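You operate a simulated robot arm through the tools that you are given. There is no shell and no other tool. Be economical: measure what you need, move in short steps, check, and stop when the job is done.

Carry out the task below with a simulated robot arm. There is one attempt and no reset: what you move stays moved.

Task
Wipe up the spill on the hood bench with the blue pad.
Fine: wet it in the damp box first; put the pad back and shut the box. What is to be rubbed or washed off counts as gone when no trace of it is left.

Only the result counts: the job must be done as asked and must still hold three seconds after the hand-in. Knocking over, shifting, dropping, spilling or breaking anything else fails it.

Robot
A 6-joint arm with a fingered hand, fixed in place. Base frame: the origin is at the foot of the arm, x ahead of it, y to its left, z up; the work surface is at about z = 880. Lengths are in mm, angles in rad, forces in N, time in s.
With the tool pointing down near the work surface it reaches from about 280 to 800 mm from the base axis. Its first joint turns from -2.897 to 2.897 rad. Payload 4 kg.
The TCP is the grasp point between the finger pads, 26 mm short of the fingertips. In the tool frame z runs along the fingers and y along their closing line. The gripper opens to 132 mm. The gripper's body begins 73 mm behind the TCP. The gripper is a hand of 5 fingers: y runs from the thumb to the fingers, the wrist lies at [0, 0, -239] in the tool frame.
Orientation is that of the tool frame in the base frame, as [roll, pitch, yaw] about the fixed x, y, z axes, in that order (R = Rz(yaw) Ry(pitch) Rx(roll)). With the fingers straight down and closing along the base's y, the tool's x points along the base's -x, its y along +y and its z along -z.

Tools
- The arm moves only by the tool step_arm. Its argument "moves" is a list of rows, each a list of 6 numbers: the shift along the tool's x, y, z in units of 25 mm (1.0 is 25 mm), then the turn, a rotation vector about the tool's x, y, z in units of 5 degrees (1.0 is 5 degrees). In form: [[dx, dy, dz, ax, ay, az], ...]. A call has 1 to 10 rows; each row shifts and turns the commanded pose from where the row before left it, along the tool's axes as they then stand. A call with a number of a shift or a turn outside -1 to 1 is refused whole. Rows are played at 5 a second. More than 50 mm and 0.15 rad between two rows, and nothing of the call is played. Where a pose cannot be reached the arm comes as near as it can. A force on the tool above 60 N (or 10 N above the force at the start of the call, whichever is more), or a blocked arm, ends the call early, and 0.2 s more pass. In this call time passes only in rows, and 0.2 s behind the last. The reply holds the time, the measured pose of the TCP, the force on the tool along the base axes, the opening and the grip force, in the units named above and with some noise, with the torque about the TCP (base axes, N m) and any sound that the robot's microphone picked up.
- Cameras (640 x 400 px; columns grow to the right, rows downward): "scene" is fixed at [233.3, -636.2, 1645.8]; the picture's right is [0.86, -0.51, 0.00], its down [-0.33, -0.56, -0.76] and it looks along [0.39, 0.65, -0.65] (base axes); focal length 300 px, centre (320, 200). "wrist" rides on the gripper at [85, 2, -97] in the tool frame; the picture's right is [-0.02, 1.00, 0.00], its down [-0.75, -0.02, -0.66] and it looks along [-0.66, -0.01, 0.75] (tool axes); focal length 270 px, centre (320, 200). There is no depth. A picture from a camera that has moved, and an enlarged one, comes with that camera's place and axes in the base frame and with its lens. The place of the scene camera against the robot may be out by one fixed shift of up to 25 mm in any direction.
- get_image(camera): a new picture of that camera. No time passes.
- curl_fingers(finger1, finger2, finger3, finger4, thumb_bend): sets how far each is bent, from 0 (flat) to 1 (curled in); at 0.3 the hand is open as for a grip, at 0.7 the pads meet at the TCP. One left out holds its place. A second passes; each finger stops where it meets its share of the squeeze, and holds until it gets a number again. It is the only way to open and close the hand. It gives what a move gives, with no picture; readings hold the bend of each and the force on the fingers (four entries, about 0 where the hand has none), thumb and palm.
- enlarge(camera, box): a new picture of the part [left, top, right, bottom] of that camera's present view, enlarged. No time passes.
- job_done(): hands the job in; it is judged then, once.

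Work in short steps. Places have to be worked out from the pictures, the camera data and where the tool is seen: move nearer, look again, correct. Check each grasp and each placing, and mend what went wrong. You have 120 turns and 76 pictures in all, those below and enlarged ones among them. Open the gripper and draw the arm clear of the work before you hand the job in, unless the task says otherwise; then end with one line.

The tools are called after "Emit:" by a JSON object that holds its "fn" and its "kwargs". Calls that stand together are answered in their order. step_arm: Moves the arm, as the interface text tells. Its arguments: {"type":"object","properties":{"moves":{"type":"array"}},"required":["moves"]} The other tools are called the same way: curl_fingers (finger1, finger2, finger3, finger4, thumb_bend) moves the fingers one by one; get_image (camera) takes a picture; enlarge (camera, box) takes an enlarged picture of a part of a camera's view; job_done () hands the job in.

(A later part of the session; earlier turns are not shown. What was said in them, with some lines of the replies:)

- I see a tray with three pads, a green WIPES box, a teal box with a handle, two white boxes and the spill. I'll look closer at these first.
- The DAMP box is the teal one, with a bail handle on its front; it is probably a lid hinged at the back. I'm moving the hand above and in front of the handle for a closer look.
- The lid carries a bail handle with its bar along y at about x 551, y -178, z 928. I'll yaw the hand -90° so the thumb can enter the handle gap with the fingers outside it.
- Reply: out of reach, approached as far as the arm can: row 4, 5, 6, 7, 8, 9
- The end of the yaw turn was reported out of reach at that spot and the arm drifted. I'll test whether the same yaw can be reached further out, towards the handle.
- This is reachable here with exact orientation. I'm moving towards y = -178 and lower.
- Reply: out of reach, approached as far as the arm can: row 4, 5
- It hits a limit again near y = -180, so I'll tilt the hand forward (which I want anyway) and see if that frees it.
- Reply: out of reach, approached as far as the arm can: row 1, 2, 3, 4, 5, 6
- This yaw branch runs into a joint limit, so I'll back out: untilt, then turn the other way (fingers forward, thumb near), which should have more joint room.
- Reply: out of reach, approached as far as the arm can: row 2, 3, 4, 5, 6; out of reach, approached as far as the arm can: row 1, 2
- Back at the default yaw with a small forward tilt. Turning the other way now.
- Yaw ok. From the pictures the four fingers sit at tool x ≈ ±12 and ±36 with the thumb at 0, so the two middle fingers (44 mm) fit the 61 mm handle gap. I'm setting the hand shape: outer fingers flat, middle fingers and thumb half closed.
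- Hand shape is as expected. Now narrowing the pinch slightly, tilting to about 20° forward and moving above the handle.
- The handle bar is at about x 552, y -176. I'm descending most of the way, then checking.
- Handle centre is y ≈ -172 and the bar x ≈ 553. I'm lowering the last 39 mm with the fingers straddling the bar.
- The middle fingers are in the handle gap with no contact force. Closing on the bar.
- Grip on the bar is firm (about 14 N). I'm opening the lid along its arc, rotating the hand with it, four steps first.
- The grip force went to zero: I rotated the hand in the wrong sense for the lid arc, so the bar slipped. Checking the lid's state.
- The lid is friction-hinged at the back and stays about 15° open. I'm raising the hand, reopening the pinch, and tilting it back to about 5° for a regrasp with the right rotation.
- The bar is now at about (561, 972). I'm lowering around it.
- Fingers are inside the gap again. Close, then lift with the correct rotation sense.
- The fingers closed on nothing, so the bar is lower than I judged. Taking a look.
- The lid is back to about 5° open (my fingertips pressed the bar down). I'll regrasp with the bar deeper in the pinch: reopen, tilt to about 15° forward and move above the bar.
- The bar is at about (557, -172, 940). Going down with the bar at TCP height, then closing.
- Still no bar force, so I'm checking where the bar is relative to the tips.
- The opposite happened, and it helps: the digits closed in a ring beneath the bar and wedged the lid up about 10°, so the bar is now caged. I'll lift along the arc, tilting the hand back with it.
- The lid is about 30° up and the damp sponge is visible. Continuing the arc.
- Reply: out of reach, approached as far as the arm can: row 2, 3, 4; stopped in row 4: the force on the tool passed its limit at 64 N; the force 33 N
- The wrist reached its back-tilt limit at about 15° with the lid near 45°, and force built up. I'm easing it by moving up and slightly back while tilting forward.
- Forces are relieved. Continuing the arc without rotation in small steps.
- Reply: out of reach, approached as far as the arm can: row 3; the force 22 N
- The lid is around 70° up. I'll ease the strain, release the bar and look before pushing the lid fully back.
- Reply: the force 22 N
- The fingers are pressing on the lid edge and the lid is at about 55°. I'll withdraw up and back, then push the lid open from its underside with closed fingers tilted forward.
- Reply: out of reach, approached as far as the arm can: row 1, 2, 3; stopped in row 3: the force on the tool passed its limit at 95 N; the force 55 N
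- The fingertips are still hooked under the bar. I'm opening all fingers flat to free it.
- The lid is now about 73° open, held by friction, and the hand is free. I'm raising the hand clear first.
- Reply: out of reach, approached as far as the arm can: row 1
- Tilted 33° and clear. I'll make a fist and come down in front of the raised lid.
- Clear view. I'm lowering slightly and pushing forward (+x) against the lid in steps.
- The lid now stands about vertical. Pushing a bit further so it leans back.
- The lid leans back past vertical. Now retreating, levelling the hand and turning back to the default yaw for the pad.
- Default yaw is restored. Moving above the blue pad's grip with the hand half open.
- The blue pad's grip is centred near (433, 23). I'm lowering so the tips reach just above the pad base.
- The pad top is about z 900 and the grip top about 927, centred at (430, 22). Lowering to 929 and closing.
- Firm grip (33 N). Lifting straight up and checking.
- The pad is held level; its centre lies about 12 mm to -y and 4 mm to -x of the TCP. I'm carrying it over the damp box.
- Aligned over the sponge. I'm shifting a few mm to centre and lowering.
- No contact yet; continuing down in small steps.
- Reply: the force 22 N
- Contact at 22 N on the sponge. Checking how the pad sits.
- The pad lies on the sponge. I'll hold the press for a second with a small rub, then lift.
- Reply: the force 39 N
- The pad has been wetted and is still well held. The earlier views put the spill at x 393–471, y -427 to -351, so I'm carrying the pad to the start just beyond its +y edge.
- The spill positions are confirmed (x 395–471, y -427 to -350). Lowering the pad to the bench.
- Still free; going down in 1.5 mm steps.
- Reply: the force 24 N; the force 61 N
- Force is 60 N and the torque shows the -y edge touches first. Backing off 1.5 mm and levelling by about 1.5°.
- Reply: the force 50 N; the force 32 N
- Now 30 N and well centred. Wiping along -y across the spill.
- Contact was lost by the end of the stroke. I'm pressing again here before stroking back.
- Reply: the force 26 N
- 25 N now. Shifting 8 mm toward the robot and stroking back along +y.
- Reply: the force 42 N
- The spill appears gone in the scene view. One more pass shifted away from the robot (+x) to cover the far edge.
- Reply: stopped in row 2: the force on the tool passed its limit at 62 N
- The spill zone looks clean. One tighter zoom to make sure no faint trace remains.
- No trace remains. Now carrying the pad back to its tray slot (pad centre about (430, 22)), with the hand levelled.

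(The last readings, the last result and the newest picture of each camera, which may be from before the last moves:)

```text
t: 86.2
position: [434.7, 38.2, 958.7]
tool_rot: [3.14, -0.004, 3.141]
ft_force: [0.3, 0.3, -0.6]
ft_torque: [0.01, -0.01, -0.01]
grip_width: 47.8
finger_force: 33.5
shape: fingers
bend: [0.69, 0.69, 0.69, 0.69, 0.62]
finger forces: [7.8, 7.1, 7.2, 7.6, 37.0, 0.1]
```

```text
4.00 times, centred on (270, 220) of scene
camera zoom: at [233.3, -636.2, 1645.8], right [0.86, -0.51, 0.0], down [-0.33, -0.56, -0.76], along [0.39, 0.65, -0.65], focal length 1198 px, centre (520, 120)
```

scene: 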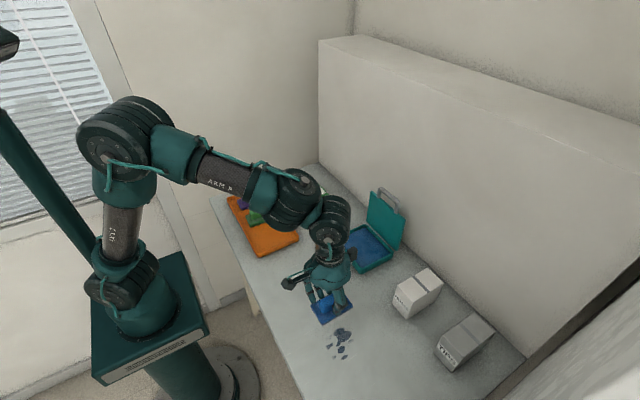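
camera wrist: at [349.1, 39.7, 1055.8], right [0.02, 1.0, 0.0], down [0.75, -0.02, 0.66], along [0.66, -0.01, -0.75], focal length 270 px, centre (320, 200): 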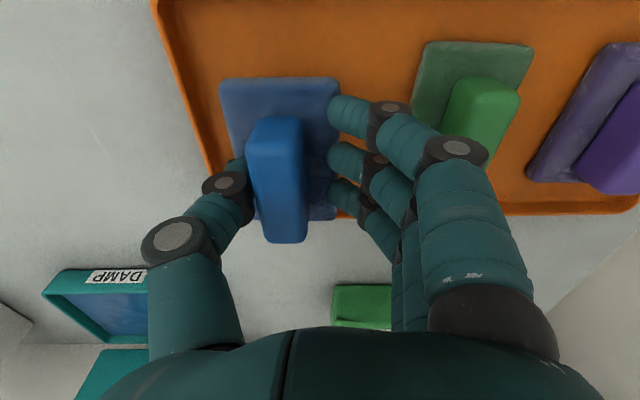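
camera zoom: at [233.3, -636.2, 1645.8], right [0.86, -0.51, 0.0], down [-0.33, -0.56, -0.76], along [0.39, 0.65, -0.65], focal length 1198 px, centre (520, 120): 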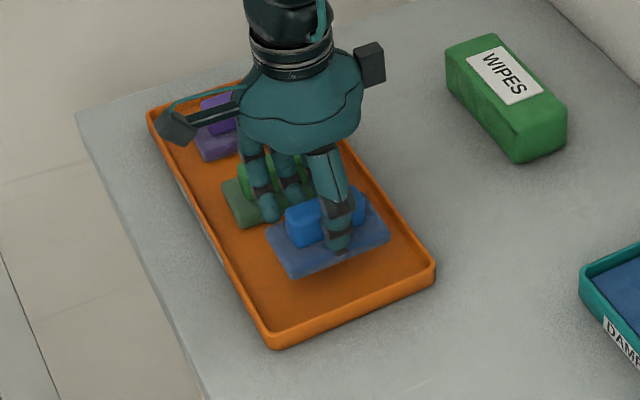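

Aligned in the tray. Lowering to touch.

Emit:
{"fn": "step_arm", "kwargs": {"moves": [[0, 0, 0.6, 0, 0, 0], [0, 0, 0.48, 0, 0, 0]]}}

Emit:
{"fn": "step_arm", "kwargs": {"moves": [[0, 0, 0.08, 0, 0, 0], [0, 0, 0.06, 0, 0, 0]]}}

```text
t: 86.8
position: [433.9, 36.7, 932.4]
tool_rot: [-3.141, -0.004, 3.14]
ft_force: [-0.3, 0.5, -1.0]
ft_torque: [0.0, -0.01, 0.0]
grip_width: 47.8
finger_force: 33.4
shape: fingers
bend: [0.69, 0.69, 0.69, 0.69, 0.62]
finger forces: [7.8, 7.2, 7.3, 7.6, 37.1, 0.0]
```

```text
t: 87.5
position: [432.9, 37.6, 928.7]
tool_rot: [3.141, -0.002, 3.138]
ft_force: [-0.1, -0.8, -1.1]
ft_torque: [-0.01, 0.0, 0.01]
grip_width: 47.7
finger_force: 33.0
shape: fingers
bend: [0.69, 0.69, 0.69, 0.69, 0.62]
finger forces: [7.9, 7.3, 7.1, 7.6, 37.0, 0.0]
```

Emit:
{"fn": "step_arm", "kwargs": {"moves": [[0, 0, 0.06, 0, 0, 0], [0, 0, 0.05, 0, 0, 0]]}}

```text
t: 88.0
position: [432.9, 37.4, 926.8]
tool_rot: [3.141, 0.0, 3.139]
ft_force: [-5.8, 1.6, 34.4]
ft_torque: [-1.54, 0.12, -0.02]
grip_width: 47.9
finger_force: 39.6
shape: fingers
bend: [0.69, 0.69, 0.69, 0.69, 0.62]
finger forces: [8.2, 7.4, 7.3, 7.7, 48.6, 0.1]
```

The pad rests on the tray. Releasing by opening modestly, then lifting away.

Emit:
{"fn": "curl_fingers", "kwargs": {"finger1": 0.57, "finger2": 0.57, "finger3": 0.57, "finger4": 0.57, "thumb_bend": 0.5}}

Emit:
{"fn": "step_arm", "kwargs": {"moves": [[0, 0, -0.4, 0, 0, 0], [0, 0, -0.8, 0, 0, 0], [0, 0, -0.9, 0, 0, 0], [0, 0, -0.9, 0, 0, 0], [0, 0, -0.9, 0, 0, 0]]}}

Emit:
{"fn": "get_image", "kwargs": {"camera": "wrist"}}

Emit:
{"fn": "enlarge", "kwargs": {"camera": "scene", "box": [220, 170, 320, 270]}}

```text
t: 88.6
position: [434.1, 36.9, 928.4]
tool_rot: [3.14, 0.002, 3.14]
ft_force: [-9.4, 1.1, 30.8]
ft_torque: [-1.28, 0.28, -0.42]
grip_width: 64.2
finger_force: 18.7
shape: fingers
bend: [0.56, 0.56, 0.56, 0.56, 0.52]
finger forces: [0.1, 0.0, 0.1, 0.0, 37.4, 0.0]
stopped: the force on the tool passed its limit at 61 N (the readings are from after the stop); the commanded pose is now the measured one
```

```text
t: 89.8
position: [432.8, 36.1, 1025.2]
tool_rot: [3.139, 0.001, 3.14]
ft_force: [1.1, 0.2, -0.5]
ft_torque: [-0.03, 0.0, 0.0]
grip_width: 65.2
finger_force: 0.1
shape: fingers
bend: [0.56, 0.56, 0.56, 0.56, 0.5]
finger forces: [0.0, 0.0, 0.1, 0.0, 0.0, 0.0]
```

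```text
12 pictures are left
camera wrist: at [347.7, 37.7, 1123.0], right [0.02, 1.0, 0.0], down [0.75, -0.02, 0.66], along [0.66, -0.01, -0.75], focal length 270 px, centre (320, 200)
```

wrist: 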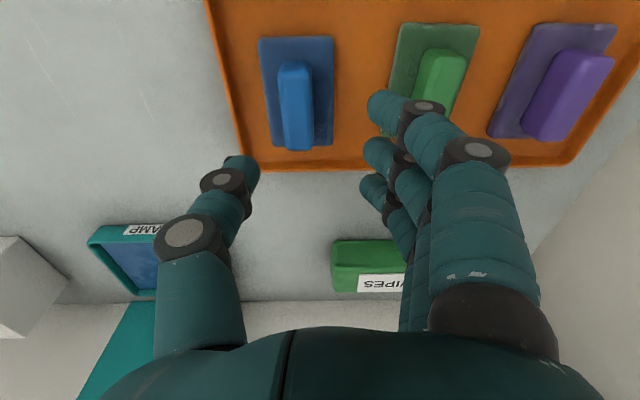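

```text
4.00 times, centred on (270, 220) of scene
camera zoom: at [233.3, -636.2, 1645.8], right [0.86, -0.51, 0.0], down [-0.33, -0.56, -0.76], along [0.39, 0.65, -0.65], focal length 1198 px, centre (520, 120)
```

zoom: 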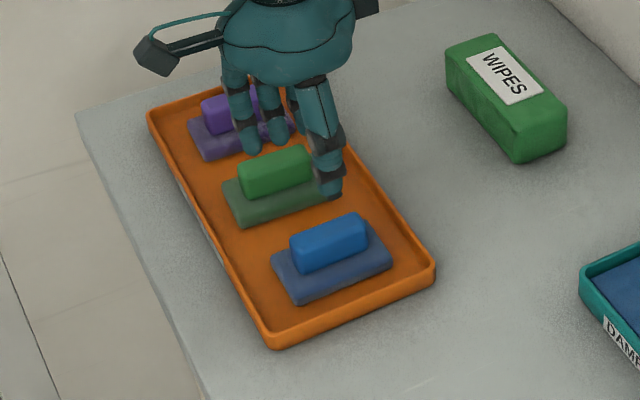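

The pad is back in its exact slot. To shut the box, I'll turn the hand (fingers at +x) and pull the raised handle forward from behind. First: raise and yaw.

Emit:
{"fn": "step_arm", "kwargs": {"moves": [[0, 0, -0.7, 0, 0, 1], [0, 0, -0.7, 0, 0, 1], [0, 0, -0.7, 0, 0, 1], [0, 0, -0.7, 0, 0, 1], [0, 0, -0.7, 0, 0, 1], [0, 0, -0.7, 0, 0, 1], [0, 0, -0.7, 0, 0, 1], [0, 0, -0.7, 0, 0, 1], [0, 0, -0.7, 0, 0, 1]]}}

Emit:
{"fn": "step_arm", "kwargs": {"moves": [[0, 0, 0, 0, 0, 1], [0, 0, 0, 0, 0, 1], [0, 0, 0, 0, 0, 1], [0, 0, 0, 0, 0, 1], [0, 0, 0, 0, 0, 1], [0, 0, 0, 0, 0, 1], [0, 0, 0, 0, 0, 1], [0, 0, 0, 0, 0, 1], [0, 0, 0, 0, 0, 1]]}}

Emit:
{"fn": "curl_fingers", "kwargs": {"finger1": 0.4, "finger2": 0.4, "finger3": 0.4, "finger4": 0.4, "thumb_bend": 0.3}}

Emit:
{"fn": "step_arm", "kwargs": {"moves": [[-0.83, 1, 0, 0, 0, 0], [-0.83, 1, 0, 0, 0, 0], [-0.83, 1, 0, 0, 0, 0], [-0.83, 1, 0, 0, 0, 0], [-0.83, 1, 0, 0, 0, 0], [-0.83, 1, 0, 0, 0, 0], [-0.83, 1, 0, 0, 0, 0], [-0.83, 1, 0, 0, 0, 0], [-0.83, 1, 0, 0, 0, 0], [-0.83, 1, 0, 0, 0, 0]]}}

Emit:
{"fn": "get_image", "kwargs": {"camera": "wrist"}}

```text
t: 91.8
position: [433.4, 36.7, 1183.4]
tool_rot: [3.14, -0.001, 2.353]
ft_force: [-0.6, 0.3, -0.7]
ft_torque: [0.01, 0.02, -0.02]
grip_width: 65.2
finger_force: 0.0
shape: fingers
bend: [0.56, 0.56, 0.56, 0.56, 0.5]
finger forces: [0.0, 0.0, 0.0, 0.1, 0.0, 0.0]
```

```text
t: 93.8
position: [435.0, 37.3, 1183.4]
tool_rot: [3.14, -0.003, 1.567]
ft_force: [0.1, 0.4, 0.4]
ft_torque: [0.0, 0.01, -0.01]
grip_width: 65.3
finger_force: 0.0
shape: fingers
bend: [0.56, 0.56, 0.56, 0.56, 0.5]
finger forces: [0.0, 0.1, 0.1, 0.1, 0.0, 0.1]
```

```text
t: 94.8
position: [434.7, 36.7, 1182.1]
tool_rot: [3.139, -0.002, 1.572]
ft_force: [0.2, -0.1, -0.2]
ft_torque: [0.03, -0.05, 0.0]
grip_width: 122.4
finger_force: 0.0
shape: fingers
bend: [0.4, 0.4, 0.4, 0.4, 0.3]
finger forces: [0.0, 0.1, 0.1, 0.0, 0.0, 0.1]
```

```text
t: 97.0
position: [684.7, -171.3, 1183.4]
tool_rot: [3.139, 0.0, 1.569]
ft_force: [-0.1, 0.3, 1.3]
ft_torque: [-0.02, -0.05, 0.02]
grip_width: 122.6
finger_force: 0.1
shape: fingers
bend: [0.4, 0.4, 0.4, 0.4, 0.3]
finger forces: [0.0, 0.1, 0.0, 0.0, 0.1, 0.1]
```

```text
10 pictures are left
camera wrist: at [684.8, -87.3, 1281.2], right [1.0, -0.02, 0.0], down [-0.02, -0.75, 0.66], along [-0.01, -0.66, -0.75], focal length 270 px, centre (320, 200)
```

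wrist: 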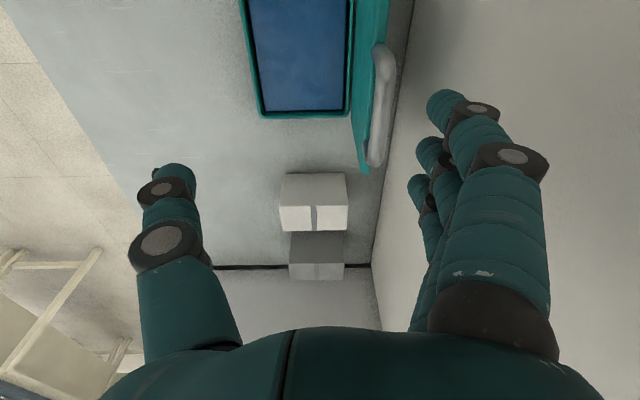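

The bar is at about x 730 and fingertips at x 744. I'm shifting +12 mm and lowering so the fingers hang behind the bar.

Emit:
{"fn": "step_arm", "kwargs": {"moves": [[0, 0.5, 0, 0, 0, 0], [0, 0, 0.9, 0, 0, 0], [0, 0, 0.9, 0, 0, 0], [0, 0, 0.9, 0, 0, 0], [0, 0, 0.6, 0, 0, 0], [0, 0, 0.5, 0, 0, 0]]}}

Emit:
{"fn": "get_image", "kwargs": {"camera": "wrist"}}

```text
t: 98.4
position: [689.7, -170.8, 1084.2]
tool_rot: [-3.138, -0.001, 1.569]
ft_force: [-0.1, -0.4, -0.3]
ft_torque: [0.0, 0.02, 0.0]
grip_width: 122.7
finger_force: 0.0
shape: fingers
bend: [0.4, 0.4, 0.4, 0.4, 0.3]
finger forces: [0.0, 0.1, 0.0, 0.0, 0.1, 0.1]
out of reach, approached as far as the arm can: row 1
```

```text
9 pictures are left
camera wrist: at [690.2, -85.4, 1180.7], right [1.0, -0.02, 0.0], down [-0.02, -0.75, 0.66], along [-0.01, -0.66, -0.75], focal length 270 px, centre (320, 200)
```

wrist: 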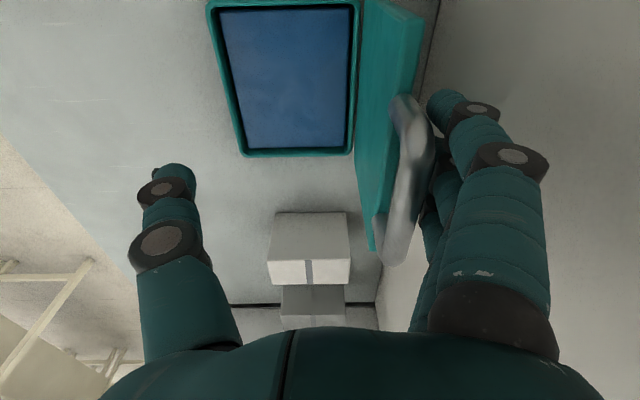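

The fingertips are right at the bar's back side. I'm moving slightly further +x and lower before pulling.

Emit:
{"fn": "step_arm", "kwargs": {"moves": [[0, 0.4, -0.1, 0, 0, 0], [0, 0.1, 0.4, 0, 0, 0], [0, 0, 0.4, 0, 0, 0]]}}

```text
t: 99.2
position: [702.2, -169.7, 1066.3]
tool_rot: [3.14, 0.0, 1.569]
ft_force: [-0.2, -0.7, 0.9]
ft_torque: [0.0, 0.01, -0.01]
grip_width: 122.6
finger_force: 0.0
shape: fingers
bend: [0.4, 0.4, 0.4, 0.4, 0.3]
finger forces: [0.0, 0.0, 0.0, 0.1, 0.0, 0.1]
```

No contact forces. Pulling -x now.

Emit:
{"fn": "step_arm", "kwargs": {"moves": [[0, -0.6, 0, 0, 0, 0], [0, -0.6, 0, 0, 0, 0], [0, -0.6, 0, 0, 0, 0], [0, -0.6, 0.05, 0, 0, 0], [0, -0.6, 0.1, 0, 0, 0], [0, -0.6, 0.2, 0, 0, 0]]}}

Emit:
{"fn": "enlarge", "kwargs": {"camera": "scene", "box": [310, 150, 430, 280]}}

```text
t: 100.6
position: [611.4, -170.3, 1056.3]
tool_rot: [3.141, 0.0, 1.568]
ft_force: [-0.7, 0.3, 0.5]
ft_torque: [-0.01, -0.02, -0.01]
grip_width: 123.3
finger_force: 0.2
shape: fingers
bend: [0.4, 0.4, 0.4, 0.4, 0.3]
finger forces: [0.1, 0.1, 0.0, 0.0, 0.1, 0.0]
```

```text
3.08 times, centred on (370, 215) of scene
camera zoom: at [233.3, -636.2, 1645.8], right [0.86, -0.51, 0.0], down [-0.33, -0.56, -0.76], along [0.39, 0.65, -0.65], focal length 922 px, centre (166, 154)
```

zoom: 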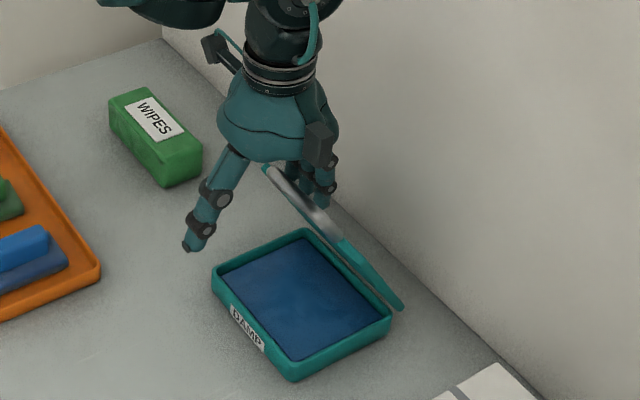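

The lid is at about 60° with the fingers on its outer face. Continuing down and slightly back to close it.

Emit:
{"fn": "step_arm", "kwargs": {"moves": [[0, -0.5, 0.5, 0, 0, 0], [0, -0.4, 0.7, 0, 0, 0], [0, -0.3, 0.8, 0, 0, 0]]}}

Emit:
{"fn": "enlarge", "kwargs": {"camera": "scene", "box": [310, 150, 430, 280]}}

```text
t: 101.4
position: [581.2, -169.7, 1007.1]
tool_rot: [3.139, 0.0, 1.57]
ft_force: [0.0, -0.3, -0.9]
ft_torque: [-0.02, -0.02, 0.02]
grip_width: 123.1
finger_force: 0.0
shape: fingers
bend: [0.4, 0.4, 0.4, 0.4, 0.3]
finger forces: [0.0, 0.0, 0.0, 0.0, 0.0, 0.0]
```

```text
3.08 times, centred on (370, 215) of scene
camera zoom: at [233.3, -636.2, 1645.8], right [0.86, -0.51, 0.0], down [-0.33, -0.56, -0.76], along [0.39, 0.65, -0.65], focal length 922 px, centre (166, 154)
```

zoom: 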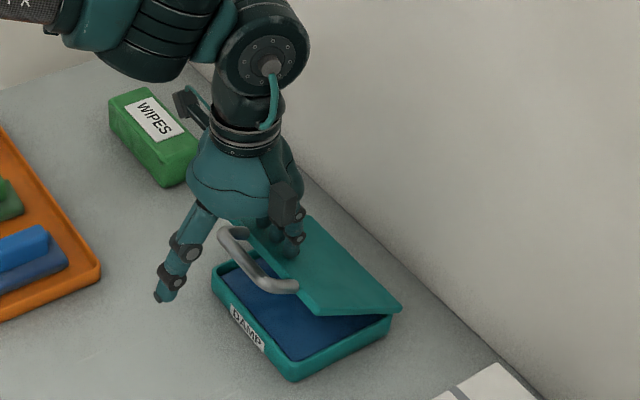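

The lid is at about 28° and following well. Pressing straight down now.

Emit:
{"fn": "step_arm", "kwargs": {"moves": [[0, -0.1, 0.6, 0, 0, 0], [0, 0, 0.6, 0, 0, 0], [0, 0, 0.4, 0, 0, 0], [0, 0, 0.2, 0, 0, 0]]}}

Emit:
{"fn": "step_arm", "kwargs": {"moves": [[0, 0, 0.12, 0, 0, 0], [0, 0, 0.12, 0, 0, 0]]}}

Emit:
{"fn": "enlarge", "kwargs": {"camera": "scene", "box": [310, 170, 430, 280]}}

```text
t: 102.4
position: [581.0, -169.5, 963.0]
tool_rot: [3.14, 0.0, 1.568]
ft_force: [-0.2, -0.5, -0.3]
ft_torque: [0.01, 0.01, 0.01]
grip_width: 123.0
finger_force: 0.1
shape: fingers
bend: [0.4, 0.4, 0.4, 0.4, 0.3]
finger forces: [0.0, 0.1, 0.1, 0.0, 0.0, 0.0]
```

```text
t: 103.0
position: [579.1, -169.5, 956.2]
tool_rot: [3.142, -0.003, 1.57]
ft_force: [-0.3, -0.3, 0.4]
ft_torque: [0.0, 0.04, 0.02]
grip_width: 122.9
finger_force: 0.0
shape: fingers
bend: [0.4, 0.4, 0.4, 0.4, 0.3]
finger forces: [0.1, 0.0, 0.0, 0.0, 0.1, 0.1]
```

```text
3.64 times, centred on (370, 225) of scene
camera zoom: at [233.3, -636.2, 1645.8], right [0.86, -0.51, 0.0], down [-0.33, -0.56, -0.76], along [0.39, 0.65, -0.65], focal length 1090 px, centre (138, 109)
```

zoom: 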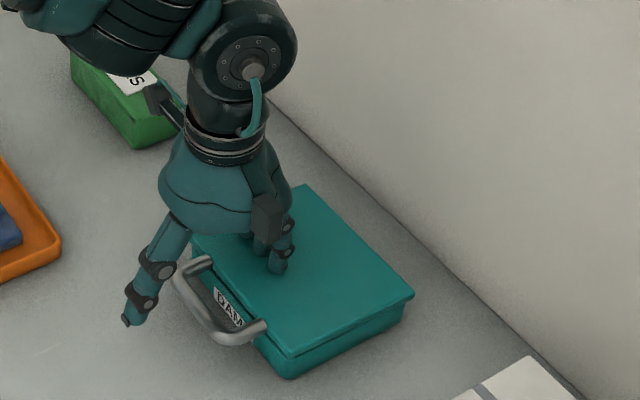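

Nearly shut; pressing in small steps until a firm contact.

Emit:
{"fn": "step_arm", "kwargs": {"moves": [[0, 0, 0.1, 0, 0, 0], [0, 0, 0.08, 0, 0, 0]]}}

Emit:
{"fn": "step_arm", "kwargs": {"moves": [[0, 0, 0.08, 0, 0, 0], [0, 0, 0.06, 0, 0, 0]]}}

```text
t: 103.6
position: [579.9, -169.5, 951.2]
tool_rot: [3.14, -0.001, 1.568]
ft_force: [0.1, -0.1, -0.8]
ft_torque: [-0.01, 0.0, -0.01]
grip_width: 122.8
finger_force: 0.1
shape: fingers
bend: [0.4, 0.4, 0.4, 0.4, 0.3]
finger forces: [0.0, 0.0, 0.0, 0.0, 0.0, 0.0]
```

```text
t: 104.2
position: [579.2, -170.0, 950.5]
tool_rot: [3.136, -0.001, 1.57]
ft_force: [-6.4, 5.1, 28.2]
ft_torque: [-0.04, -1.49, 0.19]
grip_width: 123.3
finger_force: 13.2
shape: fingers
bend: [0.4, 0.41, 0.4, 0.4, 0.3]
finger forces: [3.6, 7.9, 7.9, 7.7, 0.1, 0.0]
```

Firm contact at 28 N, so the lid is shut. Retreating up and back, opening the hand, and checking everything.

Emit:
{"fn": "step_arm", "kwargs": {"moves": [[0, 0, -0.6, 0, 0, 0], [0, 0, -0.9, 0, 0, 0], [0, 0, -0.9, 0, 0, 0], [0, 0, -0.9, 0, 0, 0], [0, -0.6, -0.9, 0, 0, 0], [0, -0.6, -0.9, 0, 0, 0], [0, -0.6, -0.9, 0, 0, 0], [0, -0.6, -0.9, 0, 0, 0], [0, -0.6, -0.9, 0, 0, 0]]}}

Emit:
{"fn": "curl_fingers", "kwargs": {"finger1": 0.3, "finger2": 0.3, "finger3": 0.3, "finger4": 0.3, "thumb_bend": 0.3}}

Emit:
{"fn": "get_image", "kwargs": {"camera": "scene"}}

Emit:
{"fn": "enlarge", "kwargs": {"camera": "scene", "box": [320, 210, 410, 285]}}

```text
t: 106.2
position: [505.2, -169.9, 1143.8]
tool_rot: [-3.141, -0.003, 1.57]
ft_force: [0.9, -0.5, -0.4]
ft_torque: [-0.02, -0.01, 0.0]
grip_width: 123.2
finger_force: 0.0
shape: fingers
bend: [0.4, 0.4, 0.4, 0.4, 0.3]
finger forces: [0.0, 0.0, 0.0, 0.1, 0.0, 0.0]
```

```text
t: 107.2
position: [505.1, -169.5, 1144.5]
tool_rot: [-3.139, -0.002, 1.569]
ft_force: [0.0, 1.2, -0.9]
ft_torque: [0.0, 0.01, 0.02]
grip_width: 138.4
finger_force: 0.0
shape: fingers
bend: [0.3, 0.3, 0.3, 0.3, 0.3]
finger forces: [0.1, 0.0, 0.1, 0.0, 0.1, 0.1]
```

```text
5 pictures are left
```

scene: 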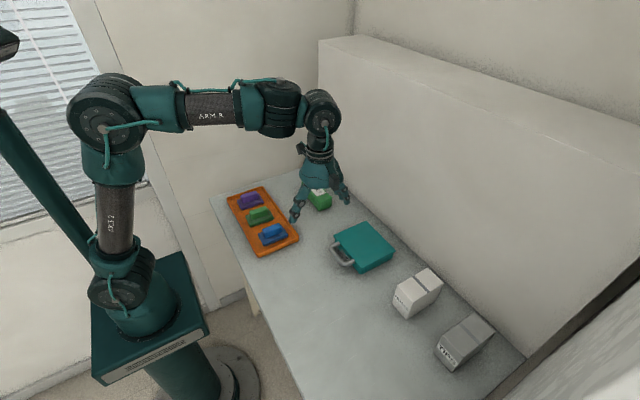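

```text
5.33 times, centred on (365, 248) of scene
camera zoom: at [233.3, -636.2, 1645.8], right [0.86, -0.51, 0.0], down [-0.33, -0.56, -0.76], along [0.39, 0.65, -0.65], focal length 1598 px, centre (80, -53)
```

zoom: 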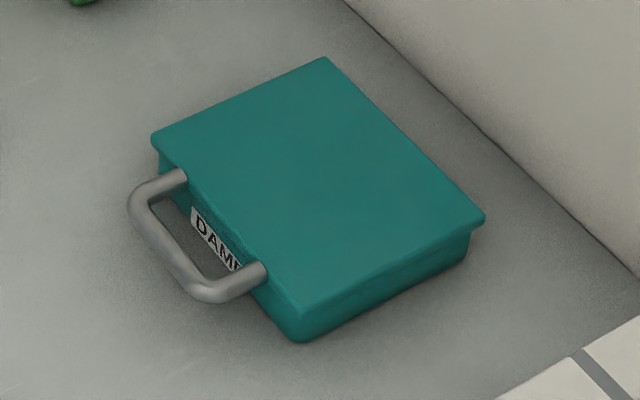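

The box is shut and pixel-identical to its starting place, the pad is in its slot, the spill is gone, and the hand is open and clear. Handing in.

Emit:
{"fn": "job_done", "kwargs": {}}

```text
The job is handed in.
```

I wet the blue pad in the damp box and wiped the spill off the bench, with no trace left in the close-up. The pad is back in its tray slot, the box is shut, and the job is handed in.
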